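You operate a simulated robot arm through the tools that you are given. There is no shell and no other tool.

You run a simulated robot arm. Do the job below in one go: nothing can be reset, and whatever is moved stays where it is left.

## Task
Clamp the blue-banded crate to the force on its label.
Fine: latches one and two out first; never 15 N over the label; lock the wheel after; hands out of the gap while the wheel turns; rotor and isolator stay locked.

Only the result counts: the job must be done as asked and must still hold three seconds after the hand-in. Knocking over, shifting, dropping, spilling or breaking anything else fails it.

## Robot
A 6-joint arm with a two-finger gripper, fixed in place. Base frame: the origin is at the foot of the arm, x ahead of it, y to its left, z up. Readings come in m, degrees, newtons and seconds.
With the tool pointing down near the work surface it reaches from about 0.38 to 0.86 m from the base axis. Its first joint turns from -166.0 to 166.0 degrees. Payload 2.45 kg.
The TCP is the grasp point between the finger pads, 0.02 m short of the fingertips. In the tool frame z runs along the fingers and y along their closing line. Largest opening 0.14 m; the body of the gripper starts 0.168 m behind the TCP.
Orientation is told as [roll, pitch, yaw] about the base's x, y, z axes, in that order, counted from this pose: with the fingers straight down and closing along the base's y, the tool's x points along the base's -x, its y along +y and its z along -z.

## Interface
- The arm moves only by the tool servo_tool. Its argument "series" is a list of rows, each an object of numbers (a shift or turn left out is 0, a gripper value left out holds the last): "dx", "dy", "dz": the shift along the tool's x, y, z in units of 300 mm (1.0 is 300 mm); "ax", "ay", "az": the turn, a rotation vector about the tool's x, y, z in units of 180 degrees (1.0 is 180 degrees); "hand": the closure, from 0 (fully open) to 1 (shut). In form: [{"dx": .., "dy": .., "dz": .., "ax": .., "ay": .., "az": .., "hand": ..}, ...]. A call has 1 to 20 rows; each row is the pose to reach, as a shift and turn from the pose commanded when the call began, along the tool's axes at that moment. A call with a number of a shift or a turn outside -1 to 1 is refused whole. Each row takes 0.2 s and may step no farther than 0.05 m and 8.6 degrees from the row before; otherwise, or with a gripper value out of range, the whole call is refused. A pose out of reach is approached as far as the arm can. The call stops where the force on the tool passes 50 N (or 10 N more than at its start, if that is more) or the arm is blocked; 0.2 s more then pass. Each finger travels about 0.045 m/s and halts on what it meets, pressing with about 33 N; the grip force reading is that of the motor and also rises with nothing between the fingers. The clock runs only during rows and for 0.2 s after the last one: add rows that repeat a pose to give the fingers time. The reply holds the time, the measured pose of the TCP, the force on the tool along the base axes, the opening and the grip force, in the units named above and with some noise, with the torque about the TCP (base axes, N m) and any sound that the robot's microphone picked up.
- Cameras (640 x 400 px; columns grow to the right, rows downward): "scene" is fixed at [0.0432, 0.6586, 1.397]; the picture's right is [-0.71, -0.70, 0.00], its down [-0.34, 0.34, -0.88] and it looks along [0.62, -0.62, -0.48] (base axes); focal length 313 px, centre (320, 200). "wrist" rides on the gripper at [0.078, 0.011, -0.209] in the tool frame; the picture's right is [-0.14, 0.99, 0.00], its down [-0.92, -0.13, -0.37] and it looks along [-0.37, -0.05, 0.93] (tool axes); focal length 280 px, centre (320, 200). There is no depth. A picture from a camera that has moved, and an enlarged one, comes with that camera's place and axes in the base frame and with its lens. The place of the scene camera against the robot may be out by one fixed shift of up to 0.025 m in any direction.
- capture(camera): a new picture of that camera. No time passes.
- raise_lower(by): slides the trunk up (or, below 0, down) by that many m; the arm rides with it, the base frame stays. It gives what a move gives, with no picture.
- enlarge(camera, box): a new picture of the part [left, top, right, bottom] of that camera's present view, enlarged. No time passes.
- sign_off(): hands the job in; it is judged then, once.

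Nothing tells you positions but the pictures and the camera data. Unless the task says otherwise, let go and move clear before handing in.

The tools are called as a command line: name --argument value ..., lists and objects as JSON in quotes. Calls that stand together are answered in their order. servo_tool: Moves the arm, as the interface text tells. Its arguments: {"type":"object","properties":{"series":{"type":"array","items":{"type":"object","properties":{"dx":{"type":"number"},"dy":{"type":"number"},"dz":{"type":"number"},"ax":{"type":"number"},"ay":{"type":"number"},"az":{"type":"number"},"hand":{"type":"number"}}}}},"required":["series"]} The other tools are called the same way: raise_lower (by) slides the trunk up or down; capture (camera) takes a picture; enlarge (camera, box) takes an enlarged picture of a part of a camera's view; sign_off () hands the job in.

At the start:

```text
time_s: 0.0
eef_pos: [0.4549, 0.2294, 1.1568]
tcp_rot: [0.0, 0.0, 0.1]
wrist_force: [0.4, -0.1, -0.8]
wrist_torque: [-0.01, 0.02, 0.01]
gripper_width: 0.14
finger_force: 0.0
trunk travel left (down, up): [-0.1, 0.13]
```

scene: 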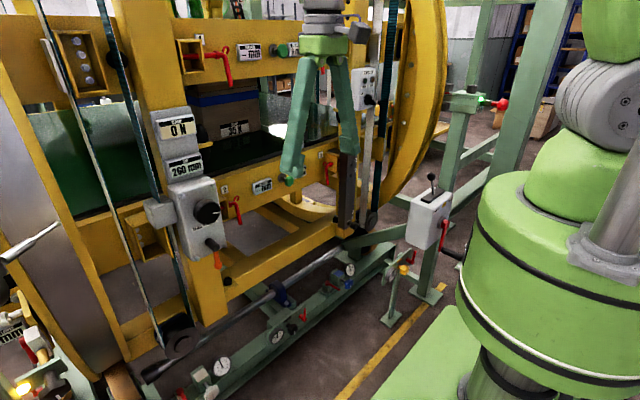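
wrist: 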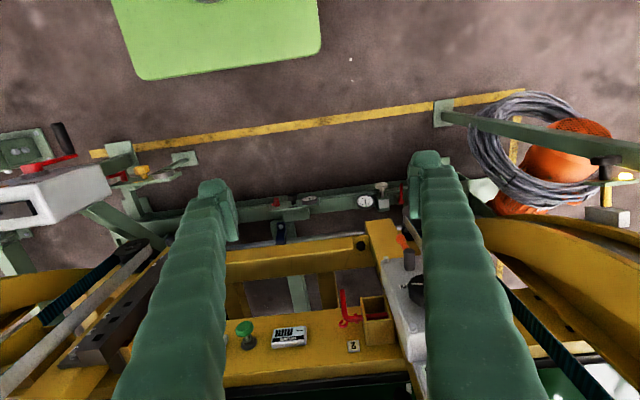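

I see a yellow machine frame with a crate that has a blue band, some latches, displays and control boxes. I'll enlarge several parts to read the labels before moving anything.

enlarge --camera "scene" --box '[140, 20, 300, 120]'

enlarge --camera "scene" --box '[140, 100, 300, 200]'

enlarge --camera "scene" --box '[140, 170, 300, 270]'

enlarge --camera "scene" --box '[340, 40, 520, 152]'

enlarge --camera "scene" --box '[360, 160, 520, 260]'

enlarge --camera "scene" --box '[0, 200, 200, 400]'

enlarge --camera "scene" --box '[160, 250, 420, 400]'

enlarge --camera "scene" --box '[20, 10, 180, 120]'

```text
4.00 times, centred on (220, 70) of scene
camera zoom: at [0.0432, 0.6586, 1.397], right [-0.71, -0.7, 0.0], down [-0.34, 0.34, -0.88], along [0.62, -0.62, -0.48], focal length 1252 px, centre (720, 720)
```

zoom: 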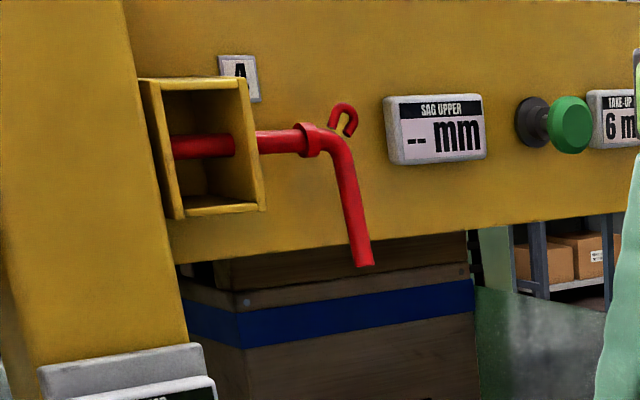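

```text
4.00 times, centred on (220, 150) of scene
camera zoom: at [0.0432, 0.6586, 1.397], right [-0.71, -0.7, 0.0], down [-0.34, 0.34, -0.88], along [0.62, -0.62, -0.48], focal length 1252 px, centre (720, 400)
```

zoom: 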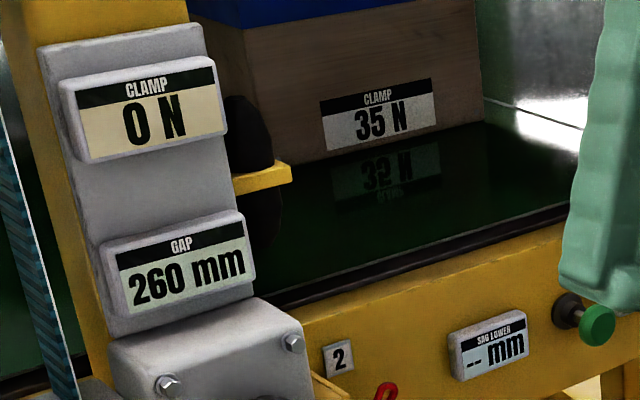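

```text
4.00 times, centred on (220, 220) of scene
camera zoom: at [0.0432, 0.6586, 1.397], right [-0.71, -0.7, 0.0], down [-0.34, 0.34, -0.88], along [0.62, -0.62, -0.48], focal length 1252 px, centre (720, 120)
```

zoom: 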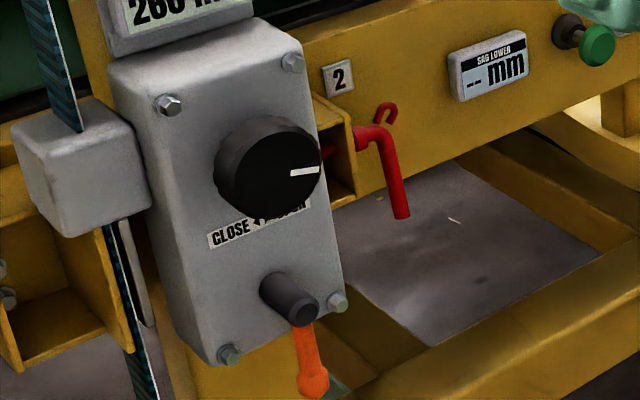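

```text
3.56 times, centred on (430, 96) of scene
camera zoom: at [0.0432, 0.6586, 1.397], right [-0.71, -0.7, 0.0], down [-0.34, 0.34, -0.88], along [0.62, -0.62, -0.48], focal length 1113 px, centre (-71, 570)
```

zoom: 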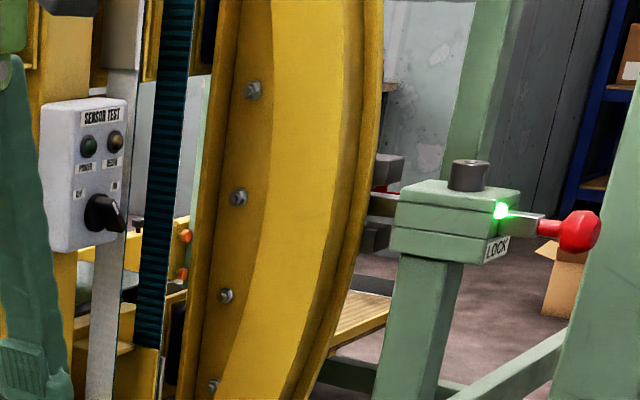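

```text
4.00 times, centred on (440, 210) of scene
camera zoom: at [0.0432, 0.6586, 1.397], right [-0.71, -0.7, 0.0], down [-0.34, 0.34, -0.88], along [0.62, -0.62, -0.48], focal length 1252 px, centre (-160, 160)
```

zoom: 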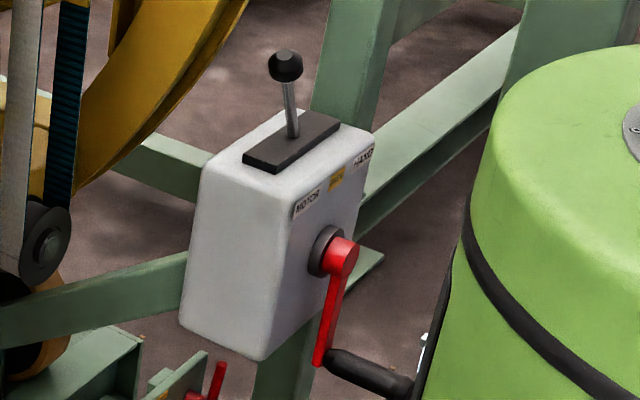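

```text
2.00 times, centred on (100, 300) of scene
camera zoom: at [0.0432, 0.6586, 1.397], right [-0.71, -0.7, 0.0], down [-0.34, 0.34, -0.88], along [0.62, -0.62, -0.48], focal length 626 px, centre (760, 0)
```

zoom: 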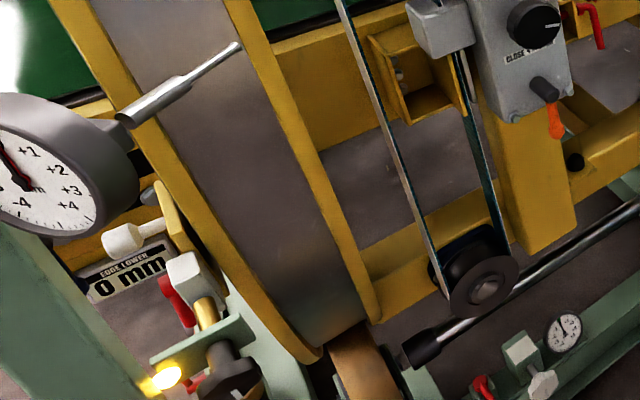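

```text
2.46 times, centred on (290, 325) of scene
camera zoom: at [0.0432, 0.6586, 1.397], right [-0.71, -0.7, 0.0], down [-0.34, 0.34, -0.88], along [0.62, -0.62, -0.48], focal length 770 px, centre (394, -108)
```

zoom: 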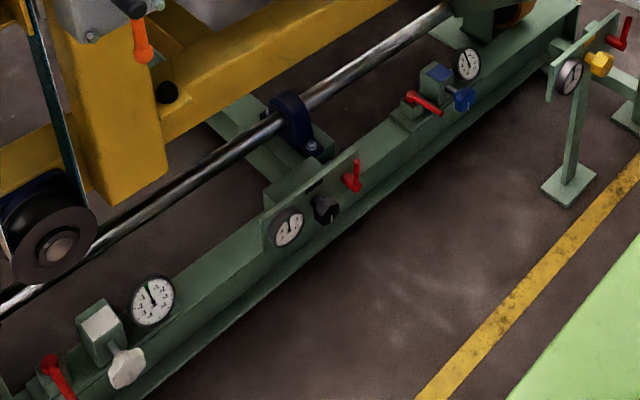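

```text
3.64 times, centred on (100, 65) of scene
camera zoom: at [0.0432, 0.6586, 1.397], right [-0.71, -0.7, 0.0], down [-0.34, 0.34, -0.88], along [0.62, -0.62, -0.48], focal length 1138 px, centre (1120, 691)
```

zoom: 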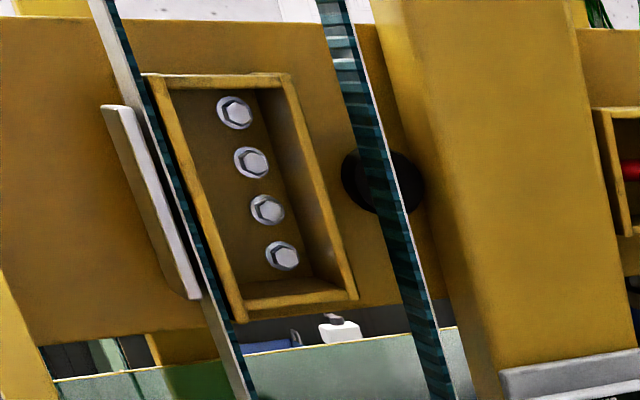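

I see a crate labelled CLAMP 35 N, a display showing clamp 0 N and gap 260 mm, a handwheel box marked CLOSE/OPEN with an orange lever, and red-handled latches tagged 2 and something else above. I'll look more closely at the tags and the other fixtures, still without moving.

enlarge --camera "scene" --box '[180, 25, 260, 75]'

enlarge --camera "scene" --box '[300, 60, 400, 122]'

enlarge --camera "scene" --box '[260, 130, 360, 192]'

enlarge --camera "scene" --box '[170, 180, 250, 230]'

enlarge --camera "scene" --box '[170, 225, 250, 275]'

enlarge --camera "scene" --box '[200, 0, 320, 75]'

enlarge --camera "wrist" --box '[220, 280, 440, 400]'

enlarge --camera "wrist" --box '[0, 100, 200, 400]'

enlarge --camera "wrist" --box '[440, 80, 640, 400]'

```text
8.00 times, centred on (220, 50) of scene
camera zoom: at [0.0432, 0.6586, 1.397], right [-0.71, -0.7, 0.0], down [-0.34, 0.34, -0.88], along [0.62, -0.62, -0.48], focal length 2504 px, centre (1120, 1400)
```

zoom: 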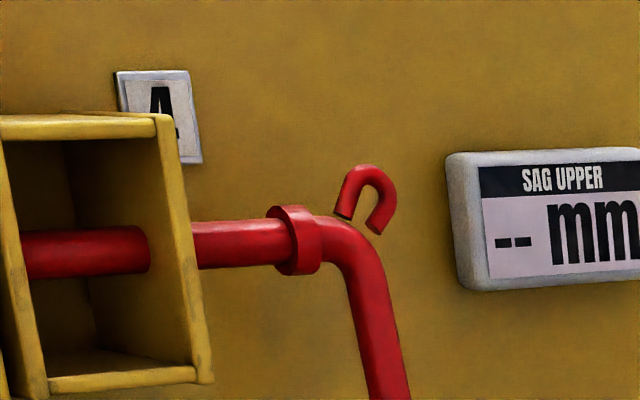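

```text
6.40 times, centred on (350, 91) of scene
camera zoom: at [0.0432, 0.6586, 1.397], right [-0.71, -0.7, 0.0], down [-0.34, 0.34, -0.88], along [0.62, -0.62, -0.48], focal length 2003 px, centre (128, 898)
```

zoom: 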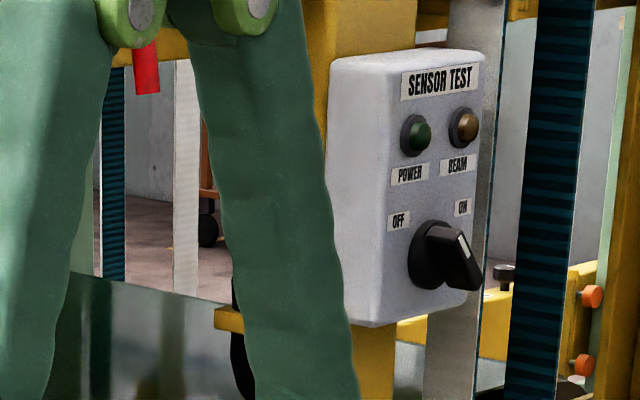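

```text
6.40 times, centred on (310, 161) of scene
camera zoom: at [0.0432, 0.6586, 1.397], right [-0.71, -0.7, 0.0], down [-0.34, 0.34, -0.88], along [0.62, -0.62, -0.48], focal length 2003 px, centre (384, 450)
```

zoom: 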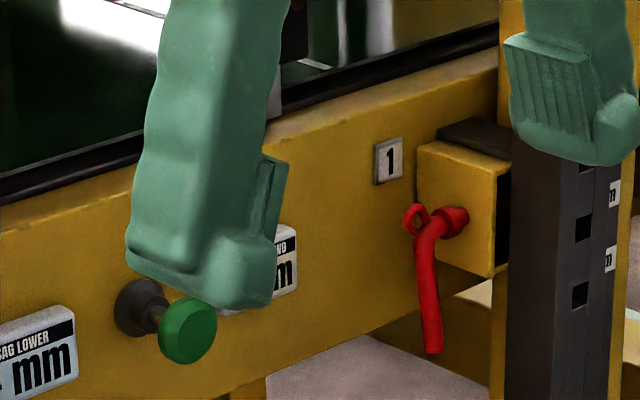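

```text
8.00 times, centred on (210, 205) of scene
camera zoom: at [0.0432, 0.6586, 1.397], right [-0.71, -0.7, 0.0], down [-0.34, 0.34, -0.88], along [0.62, -0.62, -0.48], focal length 2504 px, centre (1200, 160)
```

zoom: 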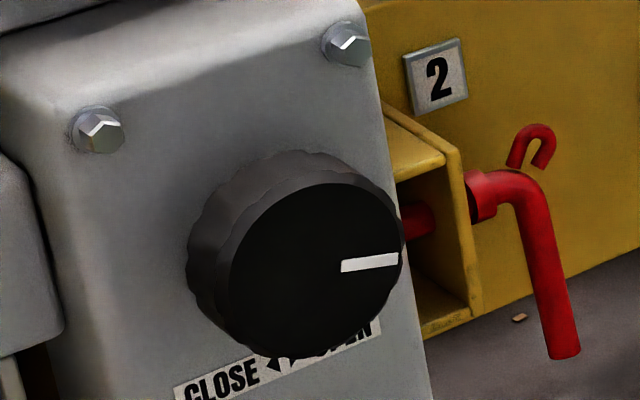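

```text
8.00 times, centred on (210, 250) of scene
camera zoom: at [0.0432, 0.6586, 1.397], right [-0.71, -0.7, 0.0], down [-0.34, 0.34, -0.88], along [0.62, -0.62, -0.48], focal length 2504 px, centre (1200, -200)
```

zoom: 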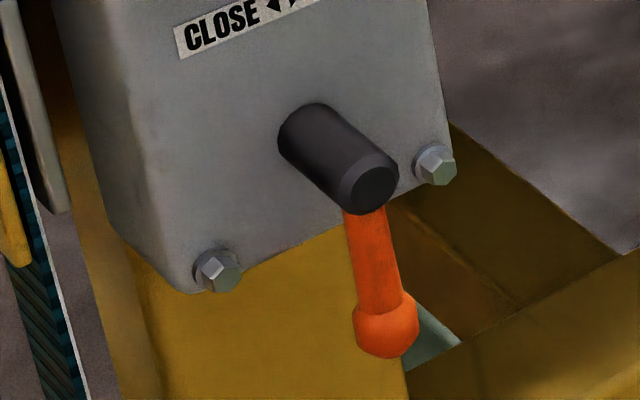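

```text
5.33 times, centred on (260, 38) of scene
camera zoom: at [0.0432, 0.6586, 1.397], right [-0.71, -0.7, 0.0], down [-0.34, 0.34, -0.88], along [0.62, -0.62, -0.48], focal length 1669 px, centre (640, 1067)
```

zoom: 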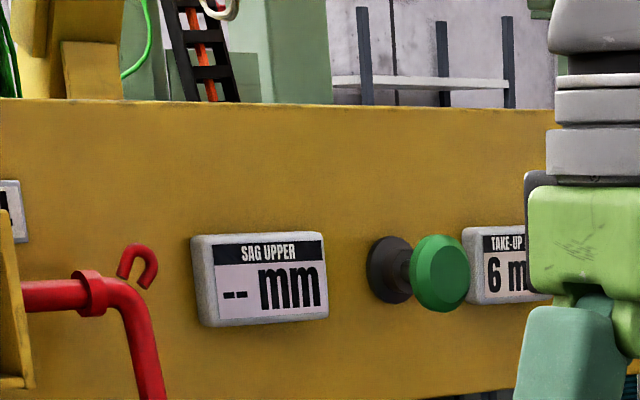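

```text
2.91 times, centred on (330, 340) of wrist
camera zoom: at [0.3768, 0.2409, 1.3655], right [0.14, 0.99, 0.0], down [0.92, -0.13, 0.37], along [0.37, -0.05, -0.93], focal length 816 px, centre (291, -207)
```

zoom: 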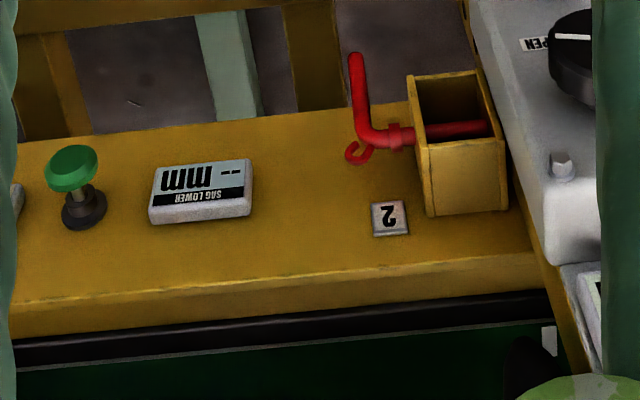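

```text
1.33 times, centred on (100, 250) of wrist
camera zoom: at [0.3768, 0.2409, 1.3655], right [0.14, 0.99, 0.0], down [0.92, -0.13, 0.37], along [0.37, -0.05, -0.93], focal length 374 px, centre (613, 133)
```

zoom: 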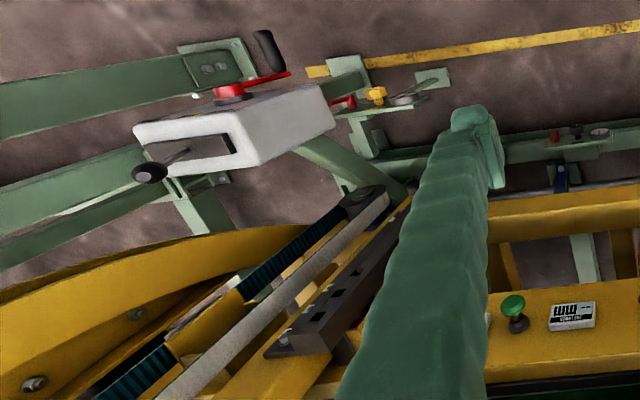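

```text
1.25 times, centred on (540, 240) of wrist
camera zoom: at [0.3768, 0.2409, 1.3655], right [0.14, 0.99, 0.0], down [0.92, -0.13, 0.37], along [0.37, -0.05, -0.93], focal length 350 px, centre (45, 150)
```

zoom: 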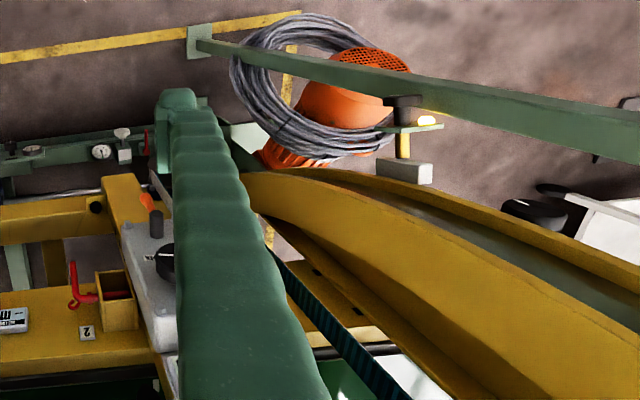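

The lower beam faces the robot at about x≈0.8 m and z≈0.95 m. Latch 2 is near y≈0.24, latch 1 is at negative y, and the handwheel is near y≈0.3. I'll swing the tool to point forward, in free space well short of the machine, to look at the face with the wrist camera.

servo_tool --series '[{"dx": -0.028, "dz": 0.03, "ay": -0.0417}, {"dx": -0.056, "dz": 0.06, "ay": -0.0833}, {"dx": -0.083, "dz": 0.09, "ay": -0.125}, {"dx": -0.111, "dz": 0.12, "ay": -0.1667}, {"dx": -0.139, "dz": 0.15, "ay": -0.2083}, {"dx": -0.167, "dz": 0.18, "ay": -0.25}, {"dx": -0.194, "dz": 0.21, "ay": -0.2917}, {"dx": -0.222, "dz": 0.24, "ay": -0.3333}, {"dx": -0.25, "dz": 0.27, "ay": -0.375}, {"dx": -0.278, "dz": 0.3, "ay": -0.4167}, {"dx": -0.306, "dz": 0.33, "ay": -0.4583}, {"dx": -0.333, "dz": 0.357, "ay": -0.5}]'

```text
time_s: 2.6
eef_pos: [0.6197, 0.34, 1.1257]
tcp_rot: [-67.2, -85.9, 65.0]
wrist_force: [0.5, -0.8, 0.1]
wrist_torque: [-0.01, 0.05, 0.01]
gripper_width: 0.1399
finger_force: 0.1
out of reach, approached as far as the arm can: row 7, 8, 9, 10, 11, 12
trunk travel left (down, up): [-0.1, 0.13]
```

The target was partly out of reach: the tool ended near (0.62, 0.34, 1.13), pointing roughly forward. I'll look at where things stand.

capture --camera "scene"

capture --camera "wrist"

```text
taken
```

scene: 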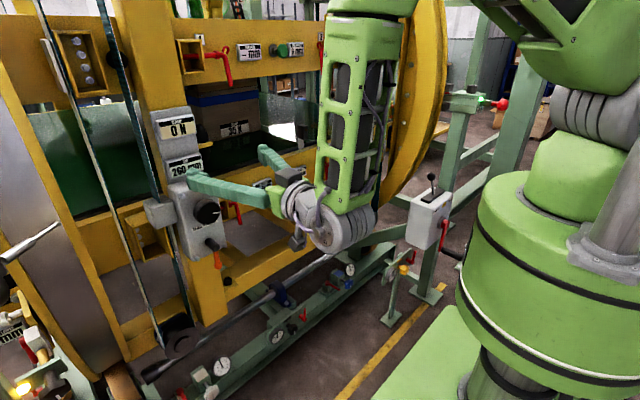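

```text
taken
camera wrist: at [0.4096, 0.3543, 1.0526], right [0.04, 1.0, 0.07], down [-0.35, -0.05, 0.94], along [0.94, -0.06, 0.34], focal length 280 px, centre (320, 200)
```

wrist: 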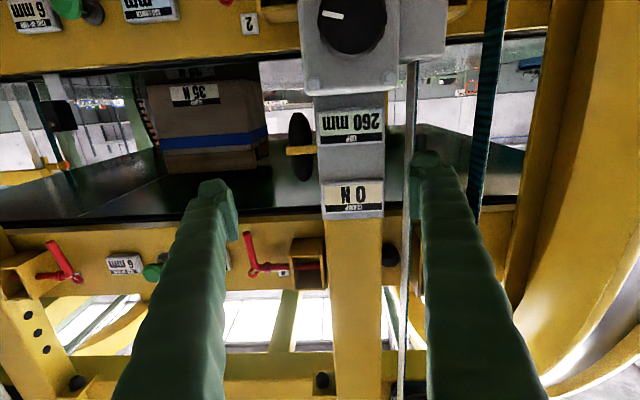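

This view is good: the wheel's face is at about (0.69, 0.375, 0.99), and the beam face is at x≈0.873 with label 2 at (0.873, 0.243, 0.942). I'll level the tool and move down and to the right in free space to see the lower latches.

servo_tool --series '[{"dx": 0.07, "dy": -0.08, "ax": -0.002, "ay": -0.0017, "az": 0.0037}, {"dx": 0.14, "dy": -0.16, "ax": -0.004, "ay": -0.0034, "az": 0.0073}, {"dx": 0.21, "dy": -0.24, "ax": -0.006, "ay": -0.005, "az": 0.011}, {"dx": 0.28, "dy": -0.32, "ax": -0.008, "ay": -0.007, "az": 0.0147}, {"dx": 0.35, "dy": -0.4, "ax": -0.01, "ay": -0.0085, "az": 0.018}, {"dx": 0.42, "dy": -0.467, "ax": -0.0118, "ay": -0.0102, "az": 0.022}]'

capture --camera "wrist"

capture --camera "scene"

```text
time_s: 4.0
eef_pos: [0.6996, 0.2939, 1.081]
tcp_rot: [-72.0, -84.8, 69.3]
wrist_force: [-0.2, 0.4, 1.1]
wrist_torque: [-0.02, 0.05, 0.0]
gripper_width: 0.1401
finger_force: 0.1
out of reach, approached as far as the arm can: row 1, 2, 3, 4, 5, 6
trunk travel left (down, up): [-0.1, 0.13]
```

```text
taken
camera wrist: at [0.4889, 0.3084, 1.0093], right [0.05, 1.0, 0.05], down [-0.34, -0.03, 0.94], along [0.94, -0.06, 0.34], focal length 280 px, centre (320, 200)
```

wrist: 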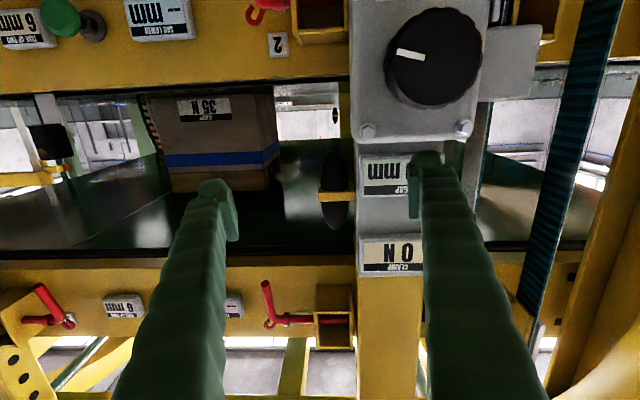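

```text
taken
```

scene: 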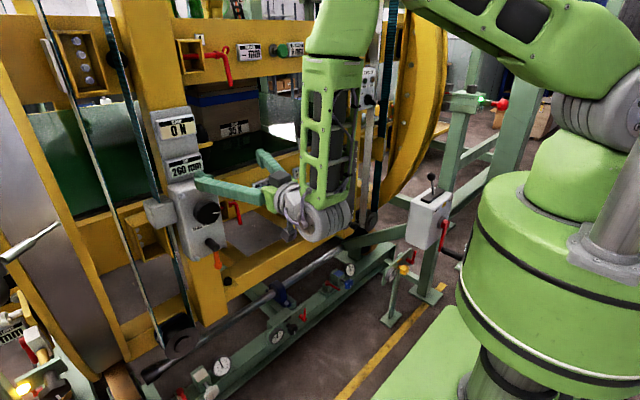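

The reach limit pushed the tool out to x≈0.70, still clear of the machine. The arm needs either the trunk lower or the tool tipped down, so I'll first move right and back with a slight downward tilt, away from the wheel.

servo_tool --series '[{"dy": -0.08, "dz": -0.04, "ay": 0.02, "az": 0.006}, {"dy": -0.16, "dz": -0.08, "ay": 0.04, "az": 0.012}, {"dy": -0.25, "dz": -0.12, "ay": 0.06, "az": 0.018}, {"dy": -0.33, "dz": -0.17, "ay": 0.083, "az": 0.024}]'

capture --camera "wrist"

```text
time_s: 5.0
eef_pos: [0.6673, 0.2166, 1.1159]
tcp_rot: [-7.1, -72.6, 2.9]
wrist_force: [-0.2, -0.1, -0.5]
wrist_torque: [-0.01, 0.04, 0.02]
gripper_width: 0.1398
finger_force: 0.0
out of reach, approached as far as the arm can: row 1, 2, 3, 4
trunk travel left (down, up): [-0.1, 0.13]
```

```text
taken
camera wrist: at [0.4455, 0.2422, 1.1043], right [0.11, 0.99, 0.09], down [-0.08, -0.09, 0.99], along [0.99, -0.12, 0.07], focal length 280 px, centre (320, 200)
```

wrist: 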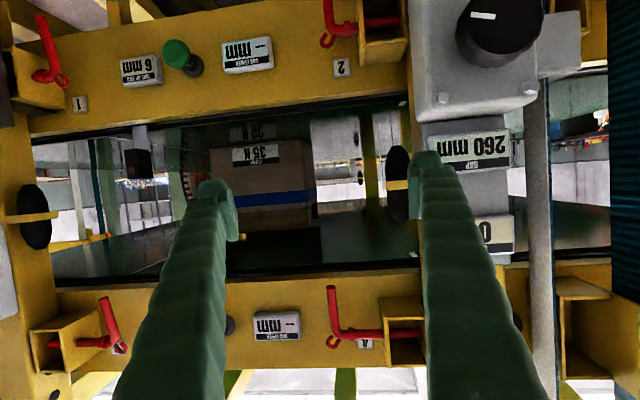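

The upside-down view shows latches 1 and 2 on the lower beam, and two more on the upper beam that I should leave alone. The tool is clear of the wheel, so I'll lower the trunk by its full 0.1 m.

raise_lower --by -0.1

capture --camera "wrist"

capture --camera "scene"

```text
time_s: 6.3
eef_pos: [0.6679, 0.2172, 1.0162]
tcp_rot: [-7.2, -72.5, 3.0]
wrist_force: [-0.5, 0.6, -0.1]
wrist_torque: [-0.03, 0.01, -0.03]
gripper_width: 0.1397
finger_force: 0.1
trunk travel left (down, up): [0.0, 0.23]
```

```text
taken
camera wrist: at [0.4459, 0.2431, 1.0039], right [0.11, 0.99, 0.09], down [-0.08, -0.09, 0.99], along [0.99, -0.12, 0.07], focal length 280 px, centre (320, 200)
```

wrist: 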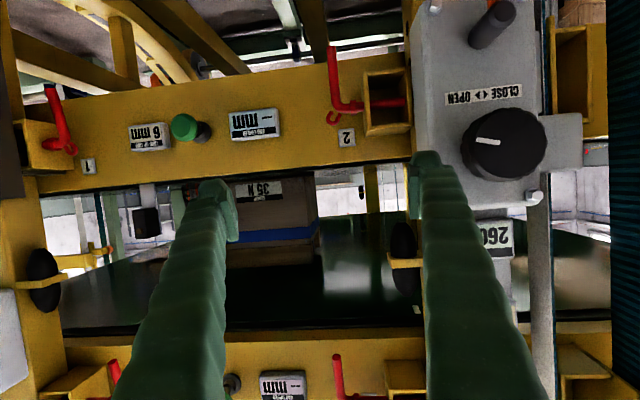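

```text
taken
```

scene: 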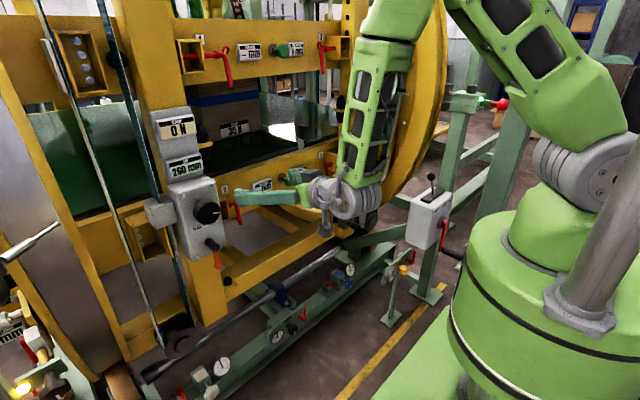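

The lower beam is now well in view. I'll zoom in on latch 1, latch 2, the wheel and the lock lever.

enlarge --camera "wrist" --box '[300, 30, 428, 160]'

enlarge --camera "wrist" --box '[0, 70, 160, 190]'

enlarge --camera "wrist" --box '[410, 0, 590, 200]'

enlarge --camera "scene" --box '[270, 20, 370, 82]'

```text
3.08 times, centred on (364, 95) of wrist
camera zoom: at [0.4459, 0.2431, 1.0039], right [0.11, 0.99, 0.09], down [-0.08, -0.09, 0.99], along [0.99, -0.12, 0.07], focal length 863 px, centre (185, 523)
```

zoom: 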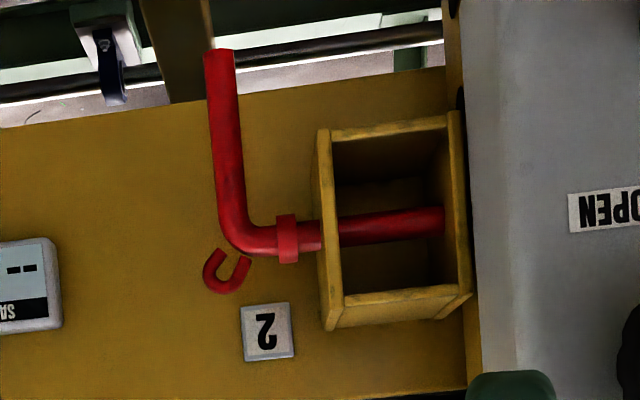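

```text
3.33 times, centred on (80, 130) of wrist
camera zoom: at [0.4459, 0.2431, 1.0039], right [0.11, 0.99, 0.09], down [-0.08, -0.09, 0.99], along [0.99, -0.12, 0.07], focal length 935 px, centre (1120, 433)
```

zoom: 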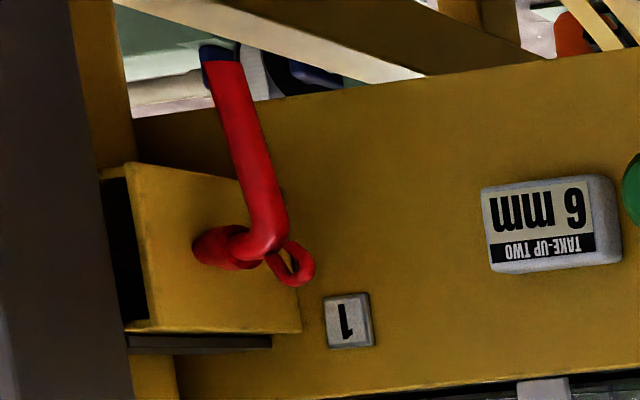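

```text
2.00 times, centred on (500, 100) of wrist
camera zoom: at [0.4459, 0.2431, 1.0039], right [0.11, 0.99, 0.09], down [-0.08, -0.09, 0.99], along [0.99, -0.12, 0.07], focal length 561 px, centre (-40, 400)
```

zoom: 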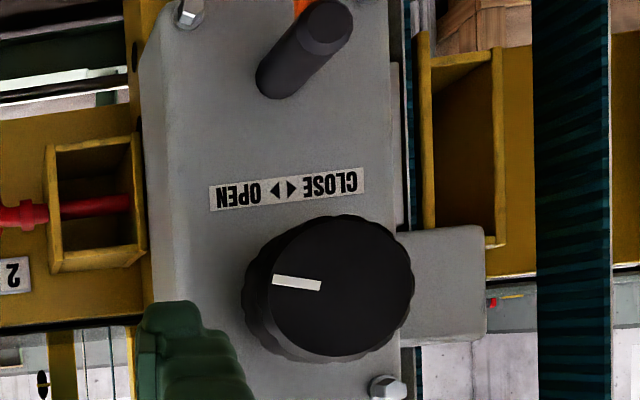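

```text
6.40 times, centred on (320, 51) of scene
camera zoom: at [0.0432, 0.6586, 1.397], right [-0.71, -0.7, 0.0], down [-0.34, 0.34, -0.88], along [0.62, -0.62, -0.48], focal length 2003 px, centre (320, 1154)
```

zoom: 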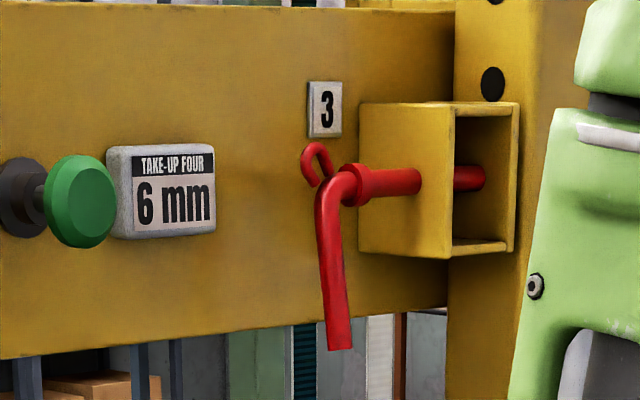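

I read four latches (1 and 2 on the lower beam, 3 and 4 on the upper one). 3 and 4 already look withdrawn about 23 mm, while 1 and 2 are home. Latch 2's handle hangs from (0.831, 0.233, 0.909) to (0.815, 0.232, 0.840). I'll narrow the fingers and move to a standoff in front of it.

servo_tool --series '[{"hand": 0.743}, {"dx": 0.036, "dy": 0.011, "dz": 0.041, "ax": -0.004, "az": -0.0012, "hand": 0.743}, {"dx": 0.073, "dy": 0.022, "dz": 0.083, "ax": -0.008, "az": -0.0025, "hand": 0.743}, {"dx": 0.109, "dy": 0.033, "dz": 0.124, "ax": -0.012, "az": -0.0037, "hand": 0.743}, {"dx": 0.145, "dy": 0.045, "dz": 0.165, "ax": -0.016, "az": -0.005, "hand": 0.743}, {"dx": 0.182, "dy": 0.056, "dz": 0.207, "ax": -0.02, "az": -0.0062, "hand": 0.743}, {"dx": 0.218, "dy": 0.067, "dz": 0.248, "ax": -0.0237, "ay": -0.001, "az": -0.0075, "hand": 0.743}]'

capture --camera "wrist"

capture --camera "scene"

```text
time_s: 7.9
eef_pos: [0.7331, 0.2423, 0.9391]
tcp_rot: [-10.7, -71.8, 10.5]
wrist_force: [0.3, 1.0, -0.2]
wrist_torque: [0.01, 0.01, 0.02]
gripper_width: 0.0359
finger_force: 0.0
out of reach, approached as far as the arm can: row 3, 4, 5, 6, 7
trunk travel left (down, up): [0.0, 0.23]
```

```text
taken
camera wrist: at [0.5106, 0.2516, 0.9286], right [0.04, 1.0, 0.07], down [-0.07, -0.07, 1.0], along [1.0, -0.04, 0.07], focal length 280 px, centre (320, 200)
```

wrist: 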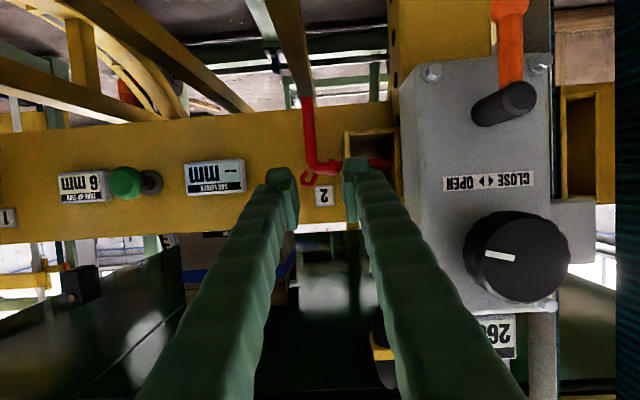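

```text
taken
```

scene: 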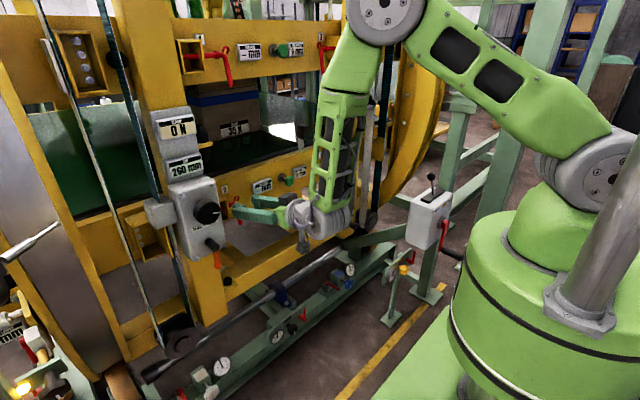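

The tool is at (0.733, 0.242, 0.939). The reach limit eases with more downward tilt, so I'll tip it to about 30° and move to a closer standoff just in front of latch 2's handle.

servo_tool --series '[{"dx": 0.04, "dy": -0.007, "dz": 0.04, "ay": 0.023, "az": 0.005}, {"dx": 0.083, "dy": -0.014, "dz": 0.085, "ay": 0.045, "az": 0.01}, {"dx": 0.125, "dy": -0.02, "dz": 0.13, "ay": 0.067, "az": 0.015}, {"dx": 0.167, "dy": -0.027, "dz": 0.183, "ay": 0.075, "az": 0.02}]'

capture --camera "wrist"

enlarge --camera "scene" --box '[160, 150, 320, 250]'

```text
time_s: 8.9
eef_pos: [0.7698, 0.2339, 0.8768]
tcp_rot: [2.0, -59.0, -2.8]
wrist_force: [0.3, 0.1, 0.6]
wrist_torque: [0.01, -0.02, 0.01]
gripper_width: 0.0358
finger_force: 0.1
trunk travel left (down, up): [0.0, 0.23]
```

```text
taken
camera wrist: at [0.5518, 0.2467, 0.918], right [0.09, 0.99, 0.14], down [0.15, -0.15, 0.98], along [0.98, -0.06, -0.16], focal length 280 px, centre (320, 200)
```

wrist: 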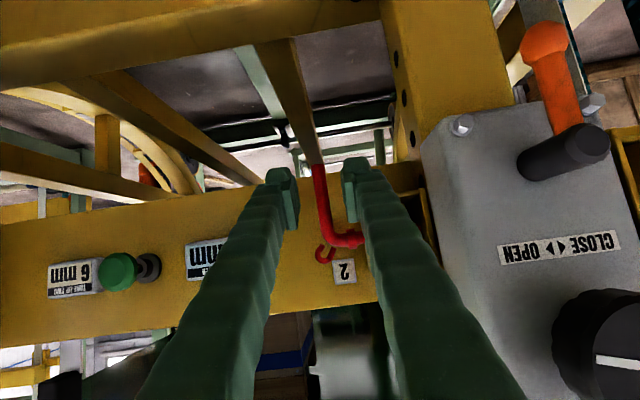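

```text
4.00 times, centred on (240, 200) of scene
camera zoom: at [0.0432, 0.6586, 1.397], right [-0.71, -0.7, 0.0], down [-0.34, 0.34, -0.88], along [0.62, -0.62, -0.48], focal length 1252 px, centre (640, 200)
```

zoom: 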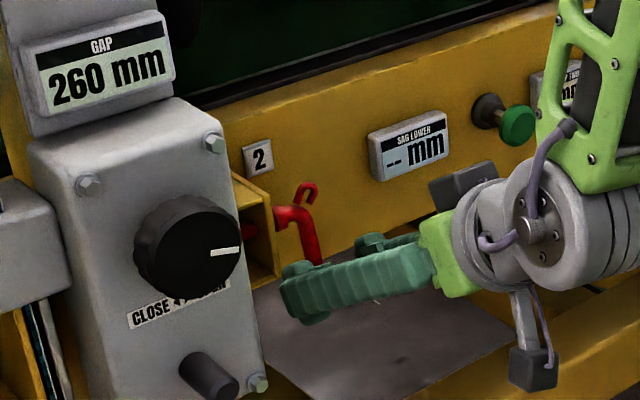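

The tool reached (0.770, 0.234, 0.877) at 31° down, with latch 2's handle centred between the fingers. I'll advance onto the handle's lower end.

servo_tool --series '[{"dx": -0.01, "dy": -0.009, "dz": 0.06}, {"dx": -0.019, "dy": -0.009, "dz": 0.12}, {"dx": -0.028, "dy": -0.009, "dz": 0.177}]'

capture --camera "wrist"

enlarge --camera "scene" --box '[160, 150, 320, 250]'

```text
time_s: 9.7
eef_pos: [0.8182, 0.2308, 0.8532]
tcp_rot: [1.7, -58.6, -2.2]
wrist_force: [-23.9, -0.1, -13.8]
wrist_torque: [-0.58, -0.84, 1.01]
gripper_width: 0.0361
finger_force: 0.5
trunk travel left (down, up): [0.0, 0.23]
```

```text
taken
camera wrist: at [0.5996, 0.2438, 0.8951], right [0.08, 0.99, 0.13], down [0.16, -0.15, 0.98], along [0.98, -0.06, -0.17], focal length 280 px, centre (320, 200)
```

wrist: 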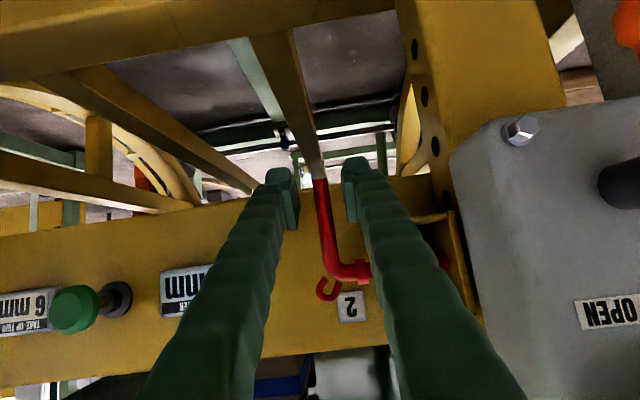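

```text
4.00 times, centred on (240, 200) of scene
camera zoom: at [0.0432, 0.6586, 1.397], right [-0.71, -0.7, 0.0], down [-0.34, 0.34, -0.88], along [0.62, -0.62, -0.48], focal length 1252 px, centre (640, 200)
```

zoom: 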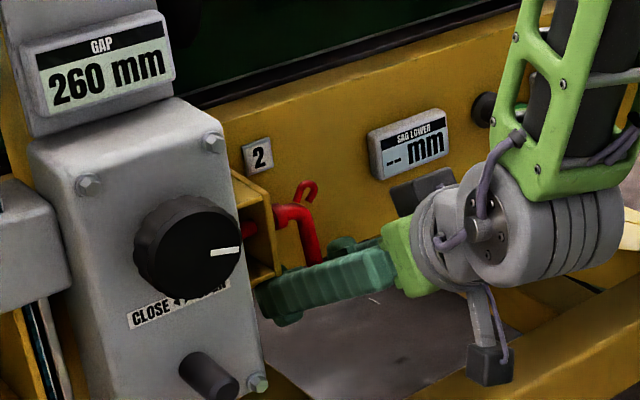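

Something pressed on the +y finger with about 28 N, which fits the bracket box's lower front edge. I'll back off, narrow the fingers a little, shift slightly right and lower, and approach again.

servo_tool --series '[{"dz": -0.06}, {"dz": -0.06, "dy": -0.012, "dx": 0.02, "hand": 0.8}, {"dz": -0.06, "dy": -0.012, "dx": 0.025, "hand": 0.8}, {"dz": -0.02, "dy": -0.012, "dx": 0.025, "hand": 0.8}, {"dz": 0.0, "dy": -0.012, "dx": 0.025, "hand": 0.8}, {"dz": 0.01, "dy": -0.012, "dx": 0.025, "hand": 0.8}]'

capture --camera "wrist"

```text
time_s: 11.1
eef_pos: [0.82, 0.2261, 0.8506]
tcp_rot: [2.2, -59.2, -2.8]
wrist_force: [0.8, 0.9, -0.2]
wrist_torque: [0.0, 0.0, 0.02]
gripper_width: 0.0278
finger_force: 0.0
trunk travel left (down, up): [0.0, 0.23]
```

```text
taken
camera wrist: at [0.6002, 0.2389, 0.8897], right [0.09, 0.99, 0.14], down [0.15, -0.15, 0.98], along [0.98, -0.06, -0.16], focal length 280 px, centre (320, 200)
```

wrist: 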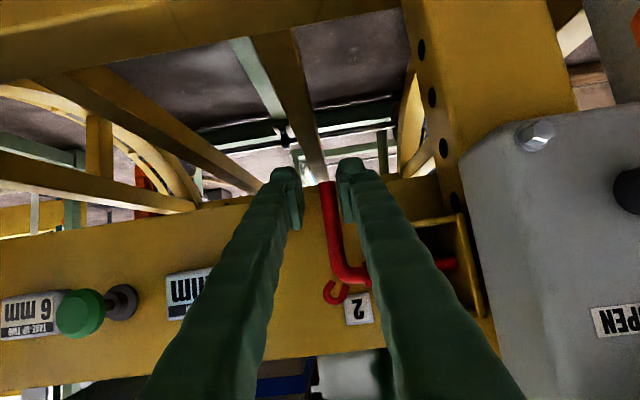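

There is no contact force now and the handle is between the fingers. I'll close on it.

servo_tool --series '[{"hand": 0.95}, {"hand": 0.95}, {"hand": 0.95}]'

enlarge --camera "wrist" --box '[240, 120, 500, 340]'

```text
time_s: 11.9
eef_pos: [0.8194, 0.2251, 0.8492]
tcp_rot: [2.1, -59.2, -2.7]
wrist_force: [5.5, -0.2, 0.6]
wrist_torque: [-0.79, 0.01, 0.1]
gripper_width: 0.0103
finger_force: 37.5
trunk travel left (down, up): [0.0, 0.23]
```

```text
1.82 times, centred on (370, 230) of wrist
camera zoom: at [0.6006, 0.2388, 0.8894], right [0.09, 0.99, 0.14], down [0.15, -0.15, 0.98], along [0.98, -0.06, -0.16], focal length 510 px, centre (229, 146)
```

zoom: 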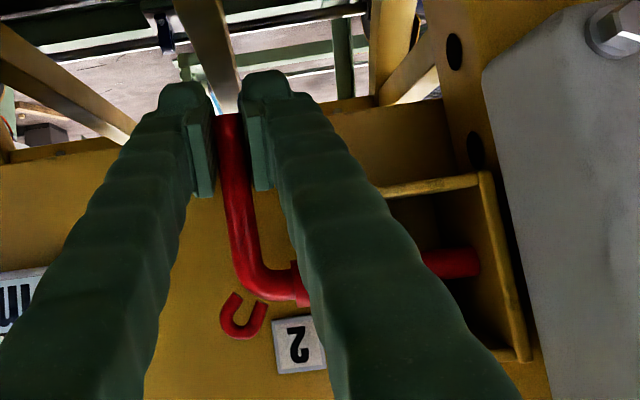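

The handle is gripped (10 mm width, 37 N). I'll pull the latch toward -y in small steps and watch the force.

servo_tool --series '[{"dy": -0.02}, {"dy": -0.04}, {"dy": -0.06}, {"dy": -0.08}, {"dy": -0.1}]'

enlarge --camera "wrist" --box '[240, 120, 500, 340]'

enlarge --camera "scene" --box '[180, 170, 260, 220]'

```text
time_s: 13.1
eef_pos: [0.819, 0.2014, 0.8494]
tcp_rot: [1.2, -59.2, -1.8]
wrist_force: [19.3, 26.7, 0.7]
wrist_torque: [-0.34, 0.02, -0.04]
gripper_width: 0.0099
finger_force: 36.9
trunk travel left (down, up): [0.0, 0.23]
```

```text
1.82 times, centred on (370, 230) of wrist
camera zoom: at [0.6005, 0.2143, 0.8896], right [0.08, 0.99, 0.13], down [0.15, -0.14, 0.98], along [0.98, -0.06, -0.16], focal length 510 px, centre (229, 146)
```

zoom: 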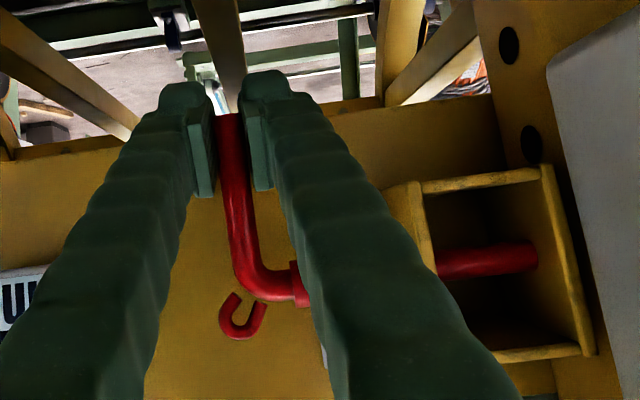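

```text
8.00 times, centred on (220, 195) of scene
camera zoom: at [0.0432, 0.6586, 1.397], right [-0.71, -0.7, 0.0], down [-0.34, 0.34, -0.88], along [0.62, -0.62, -0.48], focal length 2504 px, centre (1120, 240)
```

zoom: 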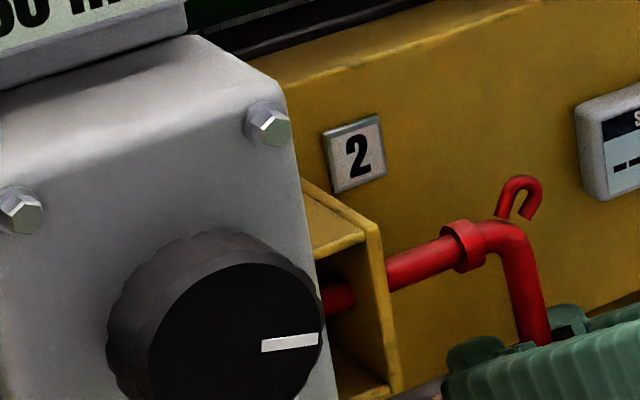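

The latch has come out about 24 mm and now looks like the withdrawn latch 4. I'll pull a little more to see whether this is the end stop.

servo_tool --series '[{"dy": -0.01}, {"dy": -0.02}, {"dy": -0.03}]'

enlarge --camera "scene" --box '[180, 170, 260, 220]'

enlarge --camera "scene" --box '[160, 30, 240, 80]'

```text
time_s: 13.6
eef_pos: [0.8188, 0.2019, 0.8494]
tcp_rot: [1.0, -59.1, -1.1]
wrist_force: [9.0, 14.1, -7.8]
wrist_torque: [-0.19, 0.64, 0.18]
gripper_width: 0.0098
finger_force: 37.3
trunk travel left (down, up): [0.0, 0.23]
stopped in row 2: the force on the tool passed its limit at 52 N (the readings are from after the stop); the commanded pose is now the measured one
```

```text
8.00 times, centred on (220, 195) of scene
camera zoom: at [0.0432, 0.6586, 1.397], right [-0.71, -0.7, 0.0], down [-0.34, 0.34, -0.88], along [0.62, -0.62, -0.48], focal length 2504 px, centre (1120, 240)
```

zoom: 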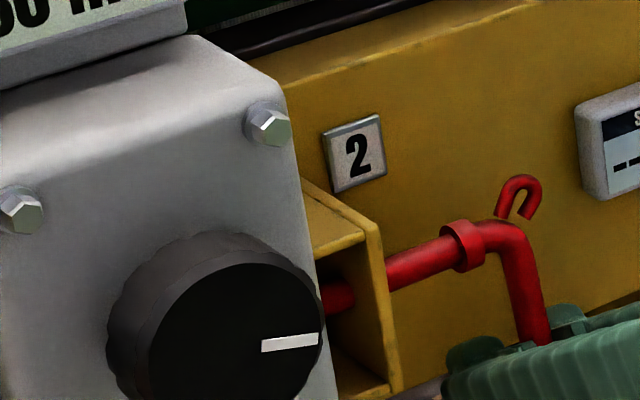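

```text
8.00 times, centred on (200, 55) of scene
camera zoom: at [0.0432, 0.6586, 1.397], right [-0.71, -0.7, 0.0], down [-0.34, 0.34, -0.88], along [0.62, -0.62, -0.48], focal length 2504 px, centre (1280, 1360)
```

zoom: 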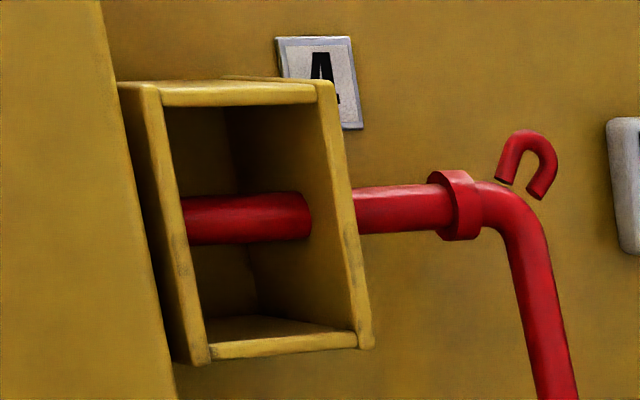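

The latch is hard against its stop, so latch 2 is fully out and matches latch 4. I'll release it and check that it stays.

servo_tool --series '[{"hand": 0.75}, {"hand": 0.75}, {"hand": 0.75}, {"dz": -0.08, "hand": 0.75}, {"dz": -0.2, "hand": 0.75}]'

enlarge --camera "scene" --box '[180, 170, 260, 220]'

capture --camera "wrist"

```text
time_s: 14.8
eef_pos: [0.7728, 0.2022, 0.8856]
tcp_rot: [0.0, -59.1, -0.7]
wrist_force: [-0.5, -0.2, -0.7]
wrist_torque: [-0.02, 0.01, 0.03]
gripper_width: 0.0352
finger_force: 0.1
out of reach, approached as far as the arm can: row 5
trunk travel left (down, up): [0.0, 0.23]
```

```text
8.00 times, centred on (220, 195) of scene
camera zoom: at [0.0432, 0.6586, 1.397], right [-0.71, -0.7, 0.0], down [-0.34, 0.34, -0.88], along [0.62, -0.62, -0.48], focal length 2504 px, centre (1120, 240)
```

zoom: 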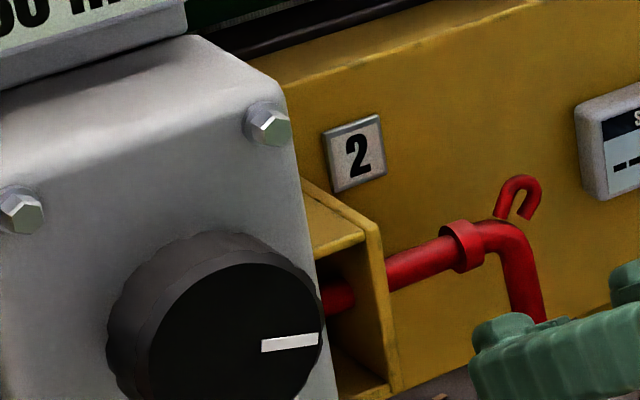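

```text
taken
camera wrist: at [0.5532, 0.2158, 0.9262], right [0.08, 0.99, 0.12], down [0.16, -0.13, 0.98], along [0.98, -0.06, -0.17], focal length 280 px, centre (320, 200)
```

wrist: 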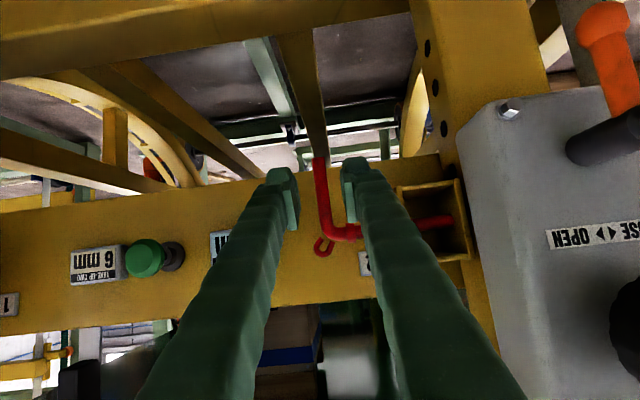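

Latch 2 stays out. Latch 1 mirrors it, with its handle near y≈-0.183 and a pull toward +y. I'll back off and traverse right at a slightly steeper tilt, passing in front of the green knob.

servo_tool --series '[{"dz": -0.05, "ay": 0.02}, {"dz": -0.083, "dy": -0.1, "ay": 0.045}, {"dz": -0.083, "dy": -0.25, "ay": 0.045}, {"dz": -0.083, "dy": -0.4, "ay": 0.045}, {"dz": -0.083, "dy": -0.55, "ay": 0.045}, {"dz": -0.083, "dy": -0.667, "ay": 0.045}]'

capture --camera "wrist"

```text
time_s: 16.2
eef_pos: [0.7535, 0.0421, 0.9037]
tcp_rot: [-3.1, -50.4, -0.6]
wrist_force: [-0.6, 0.5, 0.4]
wrist_torque: [-0.06, 0.03, -0.05]
gripper_width: 0.0352
finger_force: 0.0
out of reach, approached as far as the arm can: row 3, 4, 5, 6
trunk travel left (down, up): [0.0, 0.23]
```

```text
taken
camera wrist: at [0.5442, 0.0651, 0.9762], right [0.14, 0.99, 0.07], down [0.3, -0.11, 0.95], along [0.94, -0.11, -0.31], focal length 280 px, centre (320, 200)
```

wrist: 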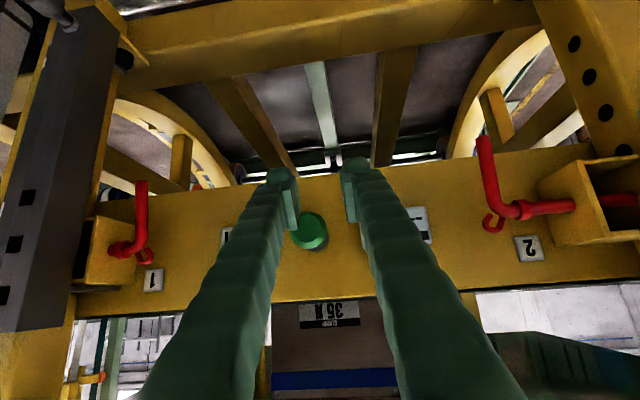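

I'm midway at (0.754, 0.042, 0.904), with latch 1 in view on the left next to a dark slotted post. I'll zoom in before approaching.

enlarge --camera "wrist" --box '[0, 0, 240, 340]'

enlarge --camera "scene" --box '[280, 120, 440, 240]'

```text
1.18 times, centred on (120, 170) of wrist
camera zoom: at [0.5442, 0.0651, 0.9762], right [0.14, 0.99, 0.07], down [0.3, -0.11, 0.95], along [0.94, -0.11, -0.31], focal length 330 px, centre (555, 235)
```

zoom: 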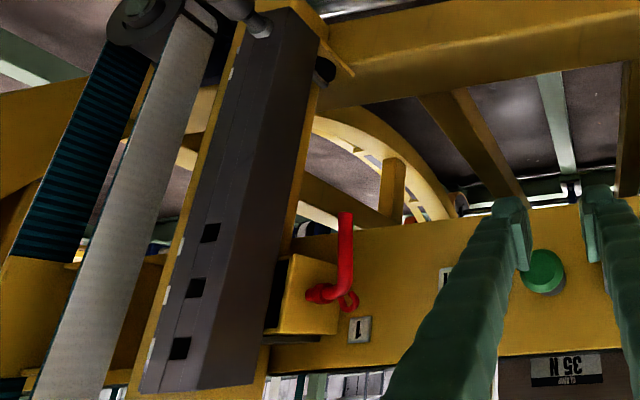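

```text
3.33 times, centred on (360, 180) of scene
camera zoom: at [0.0432, 0.6586, 1.397], right [-0.71, -0.7, 0.0], down [-0.34, 0.34, -0.88], along [0.62, -0.62, -0.48], focal length 1043 px, centre (187, 267)
```

zoom: 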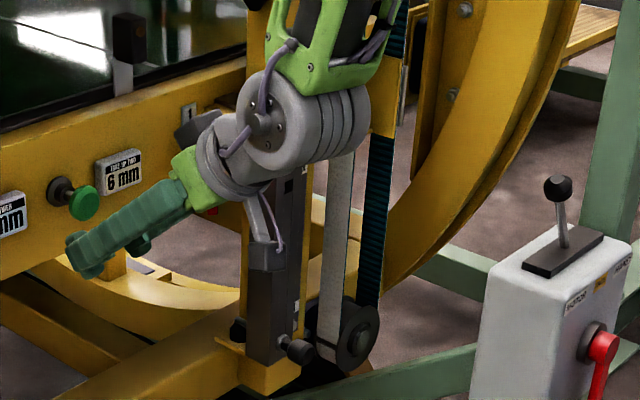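

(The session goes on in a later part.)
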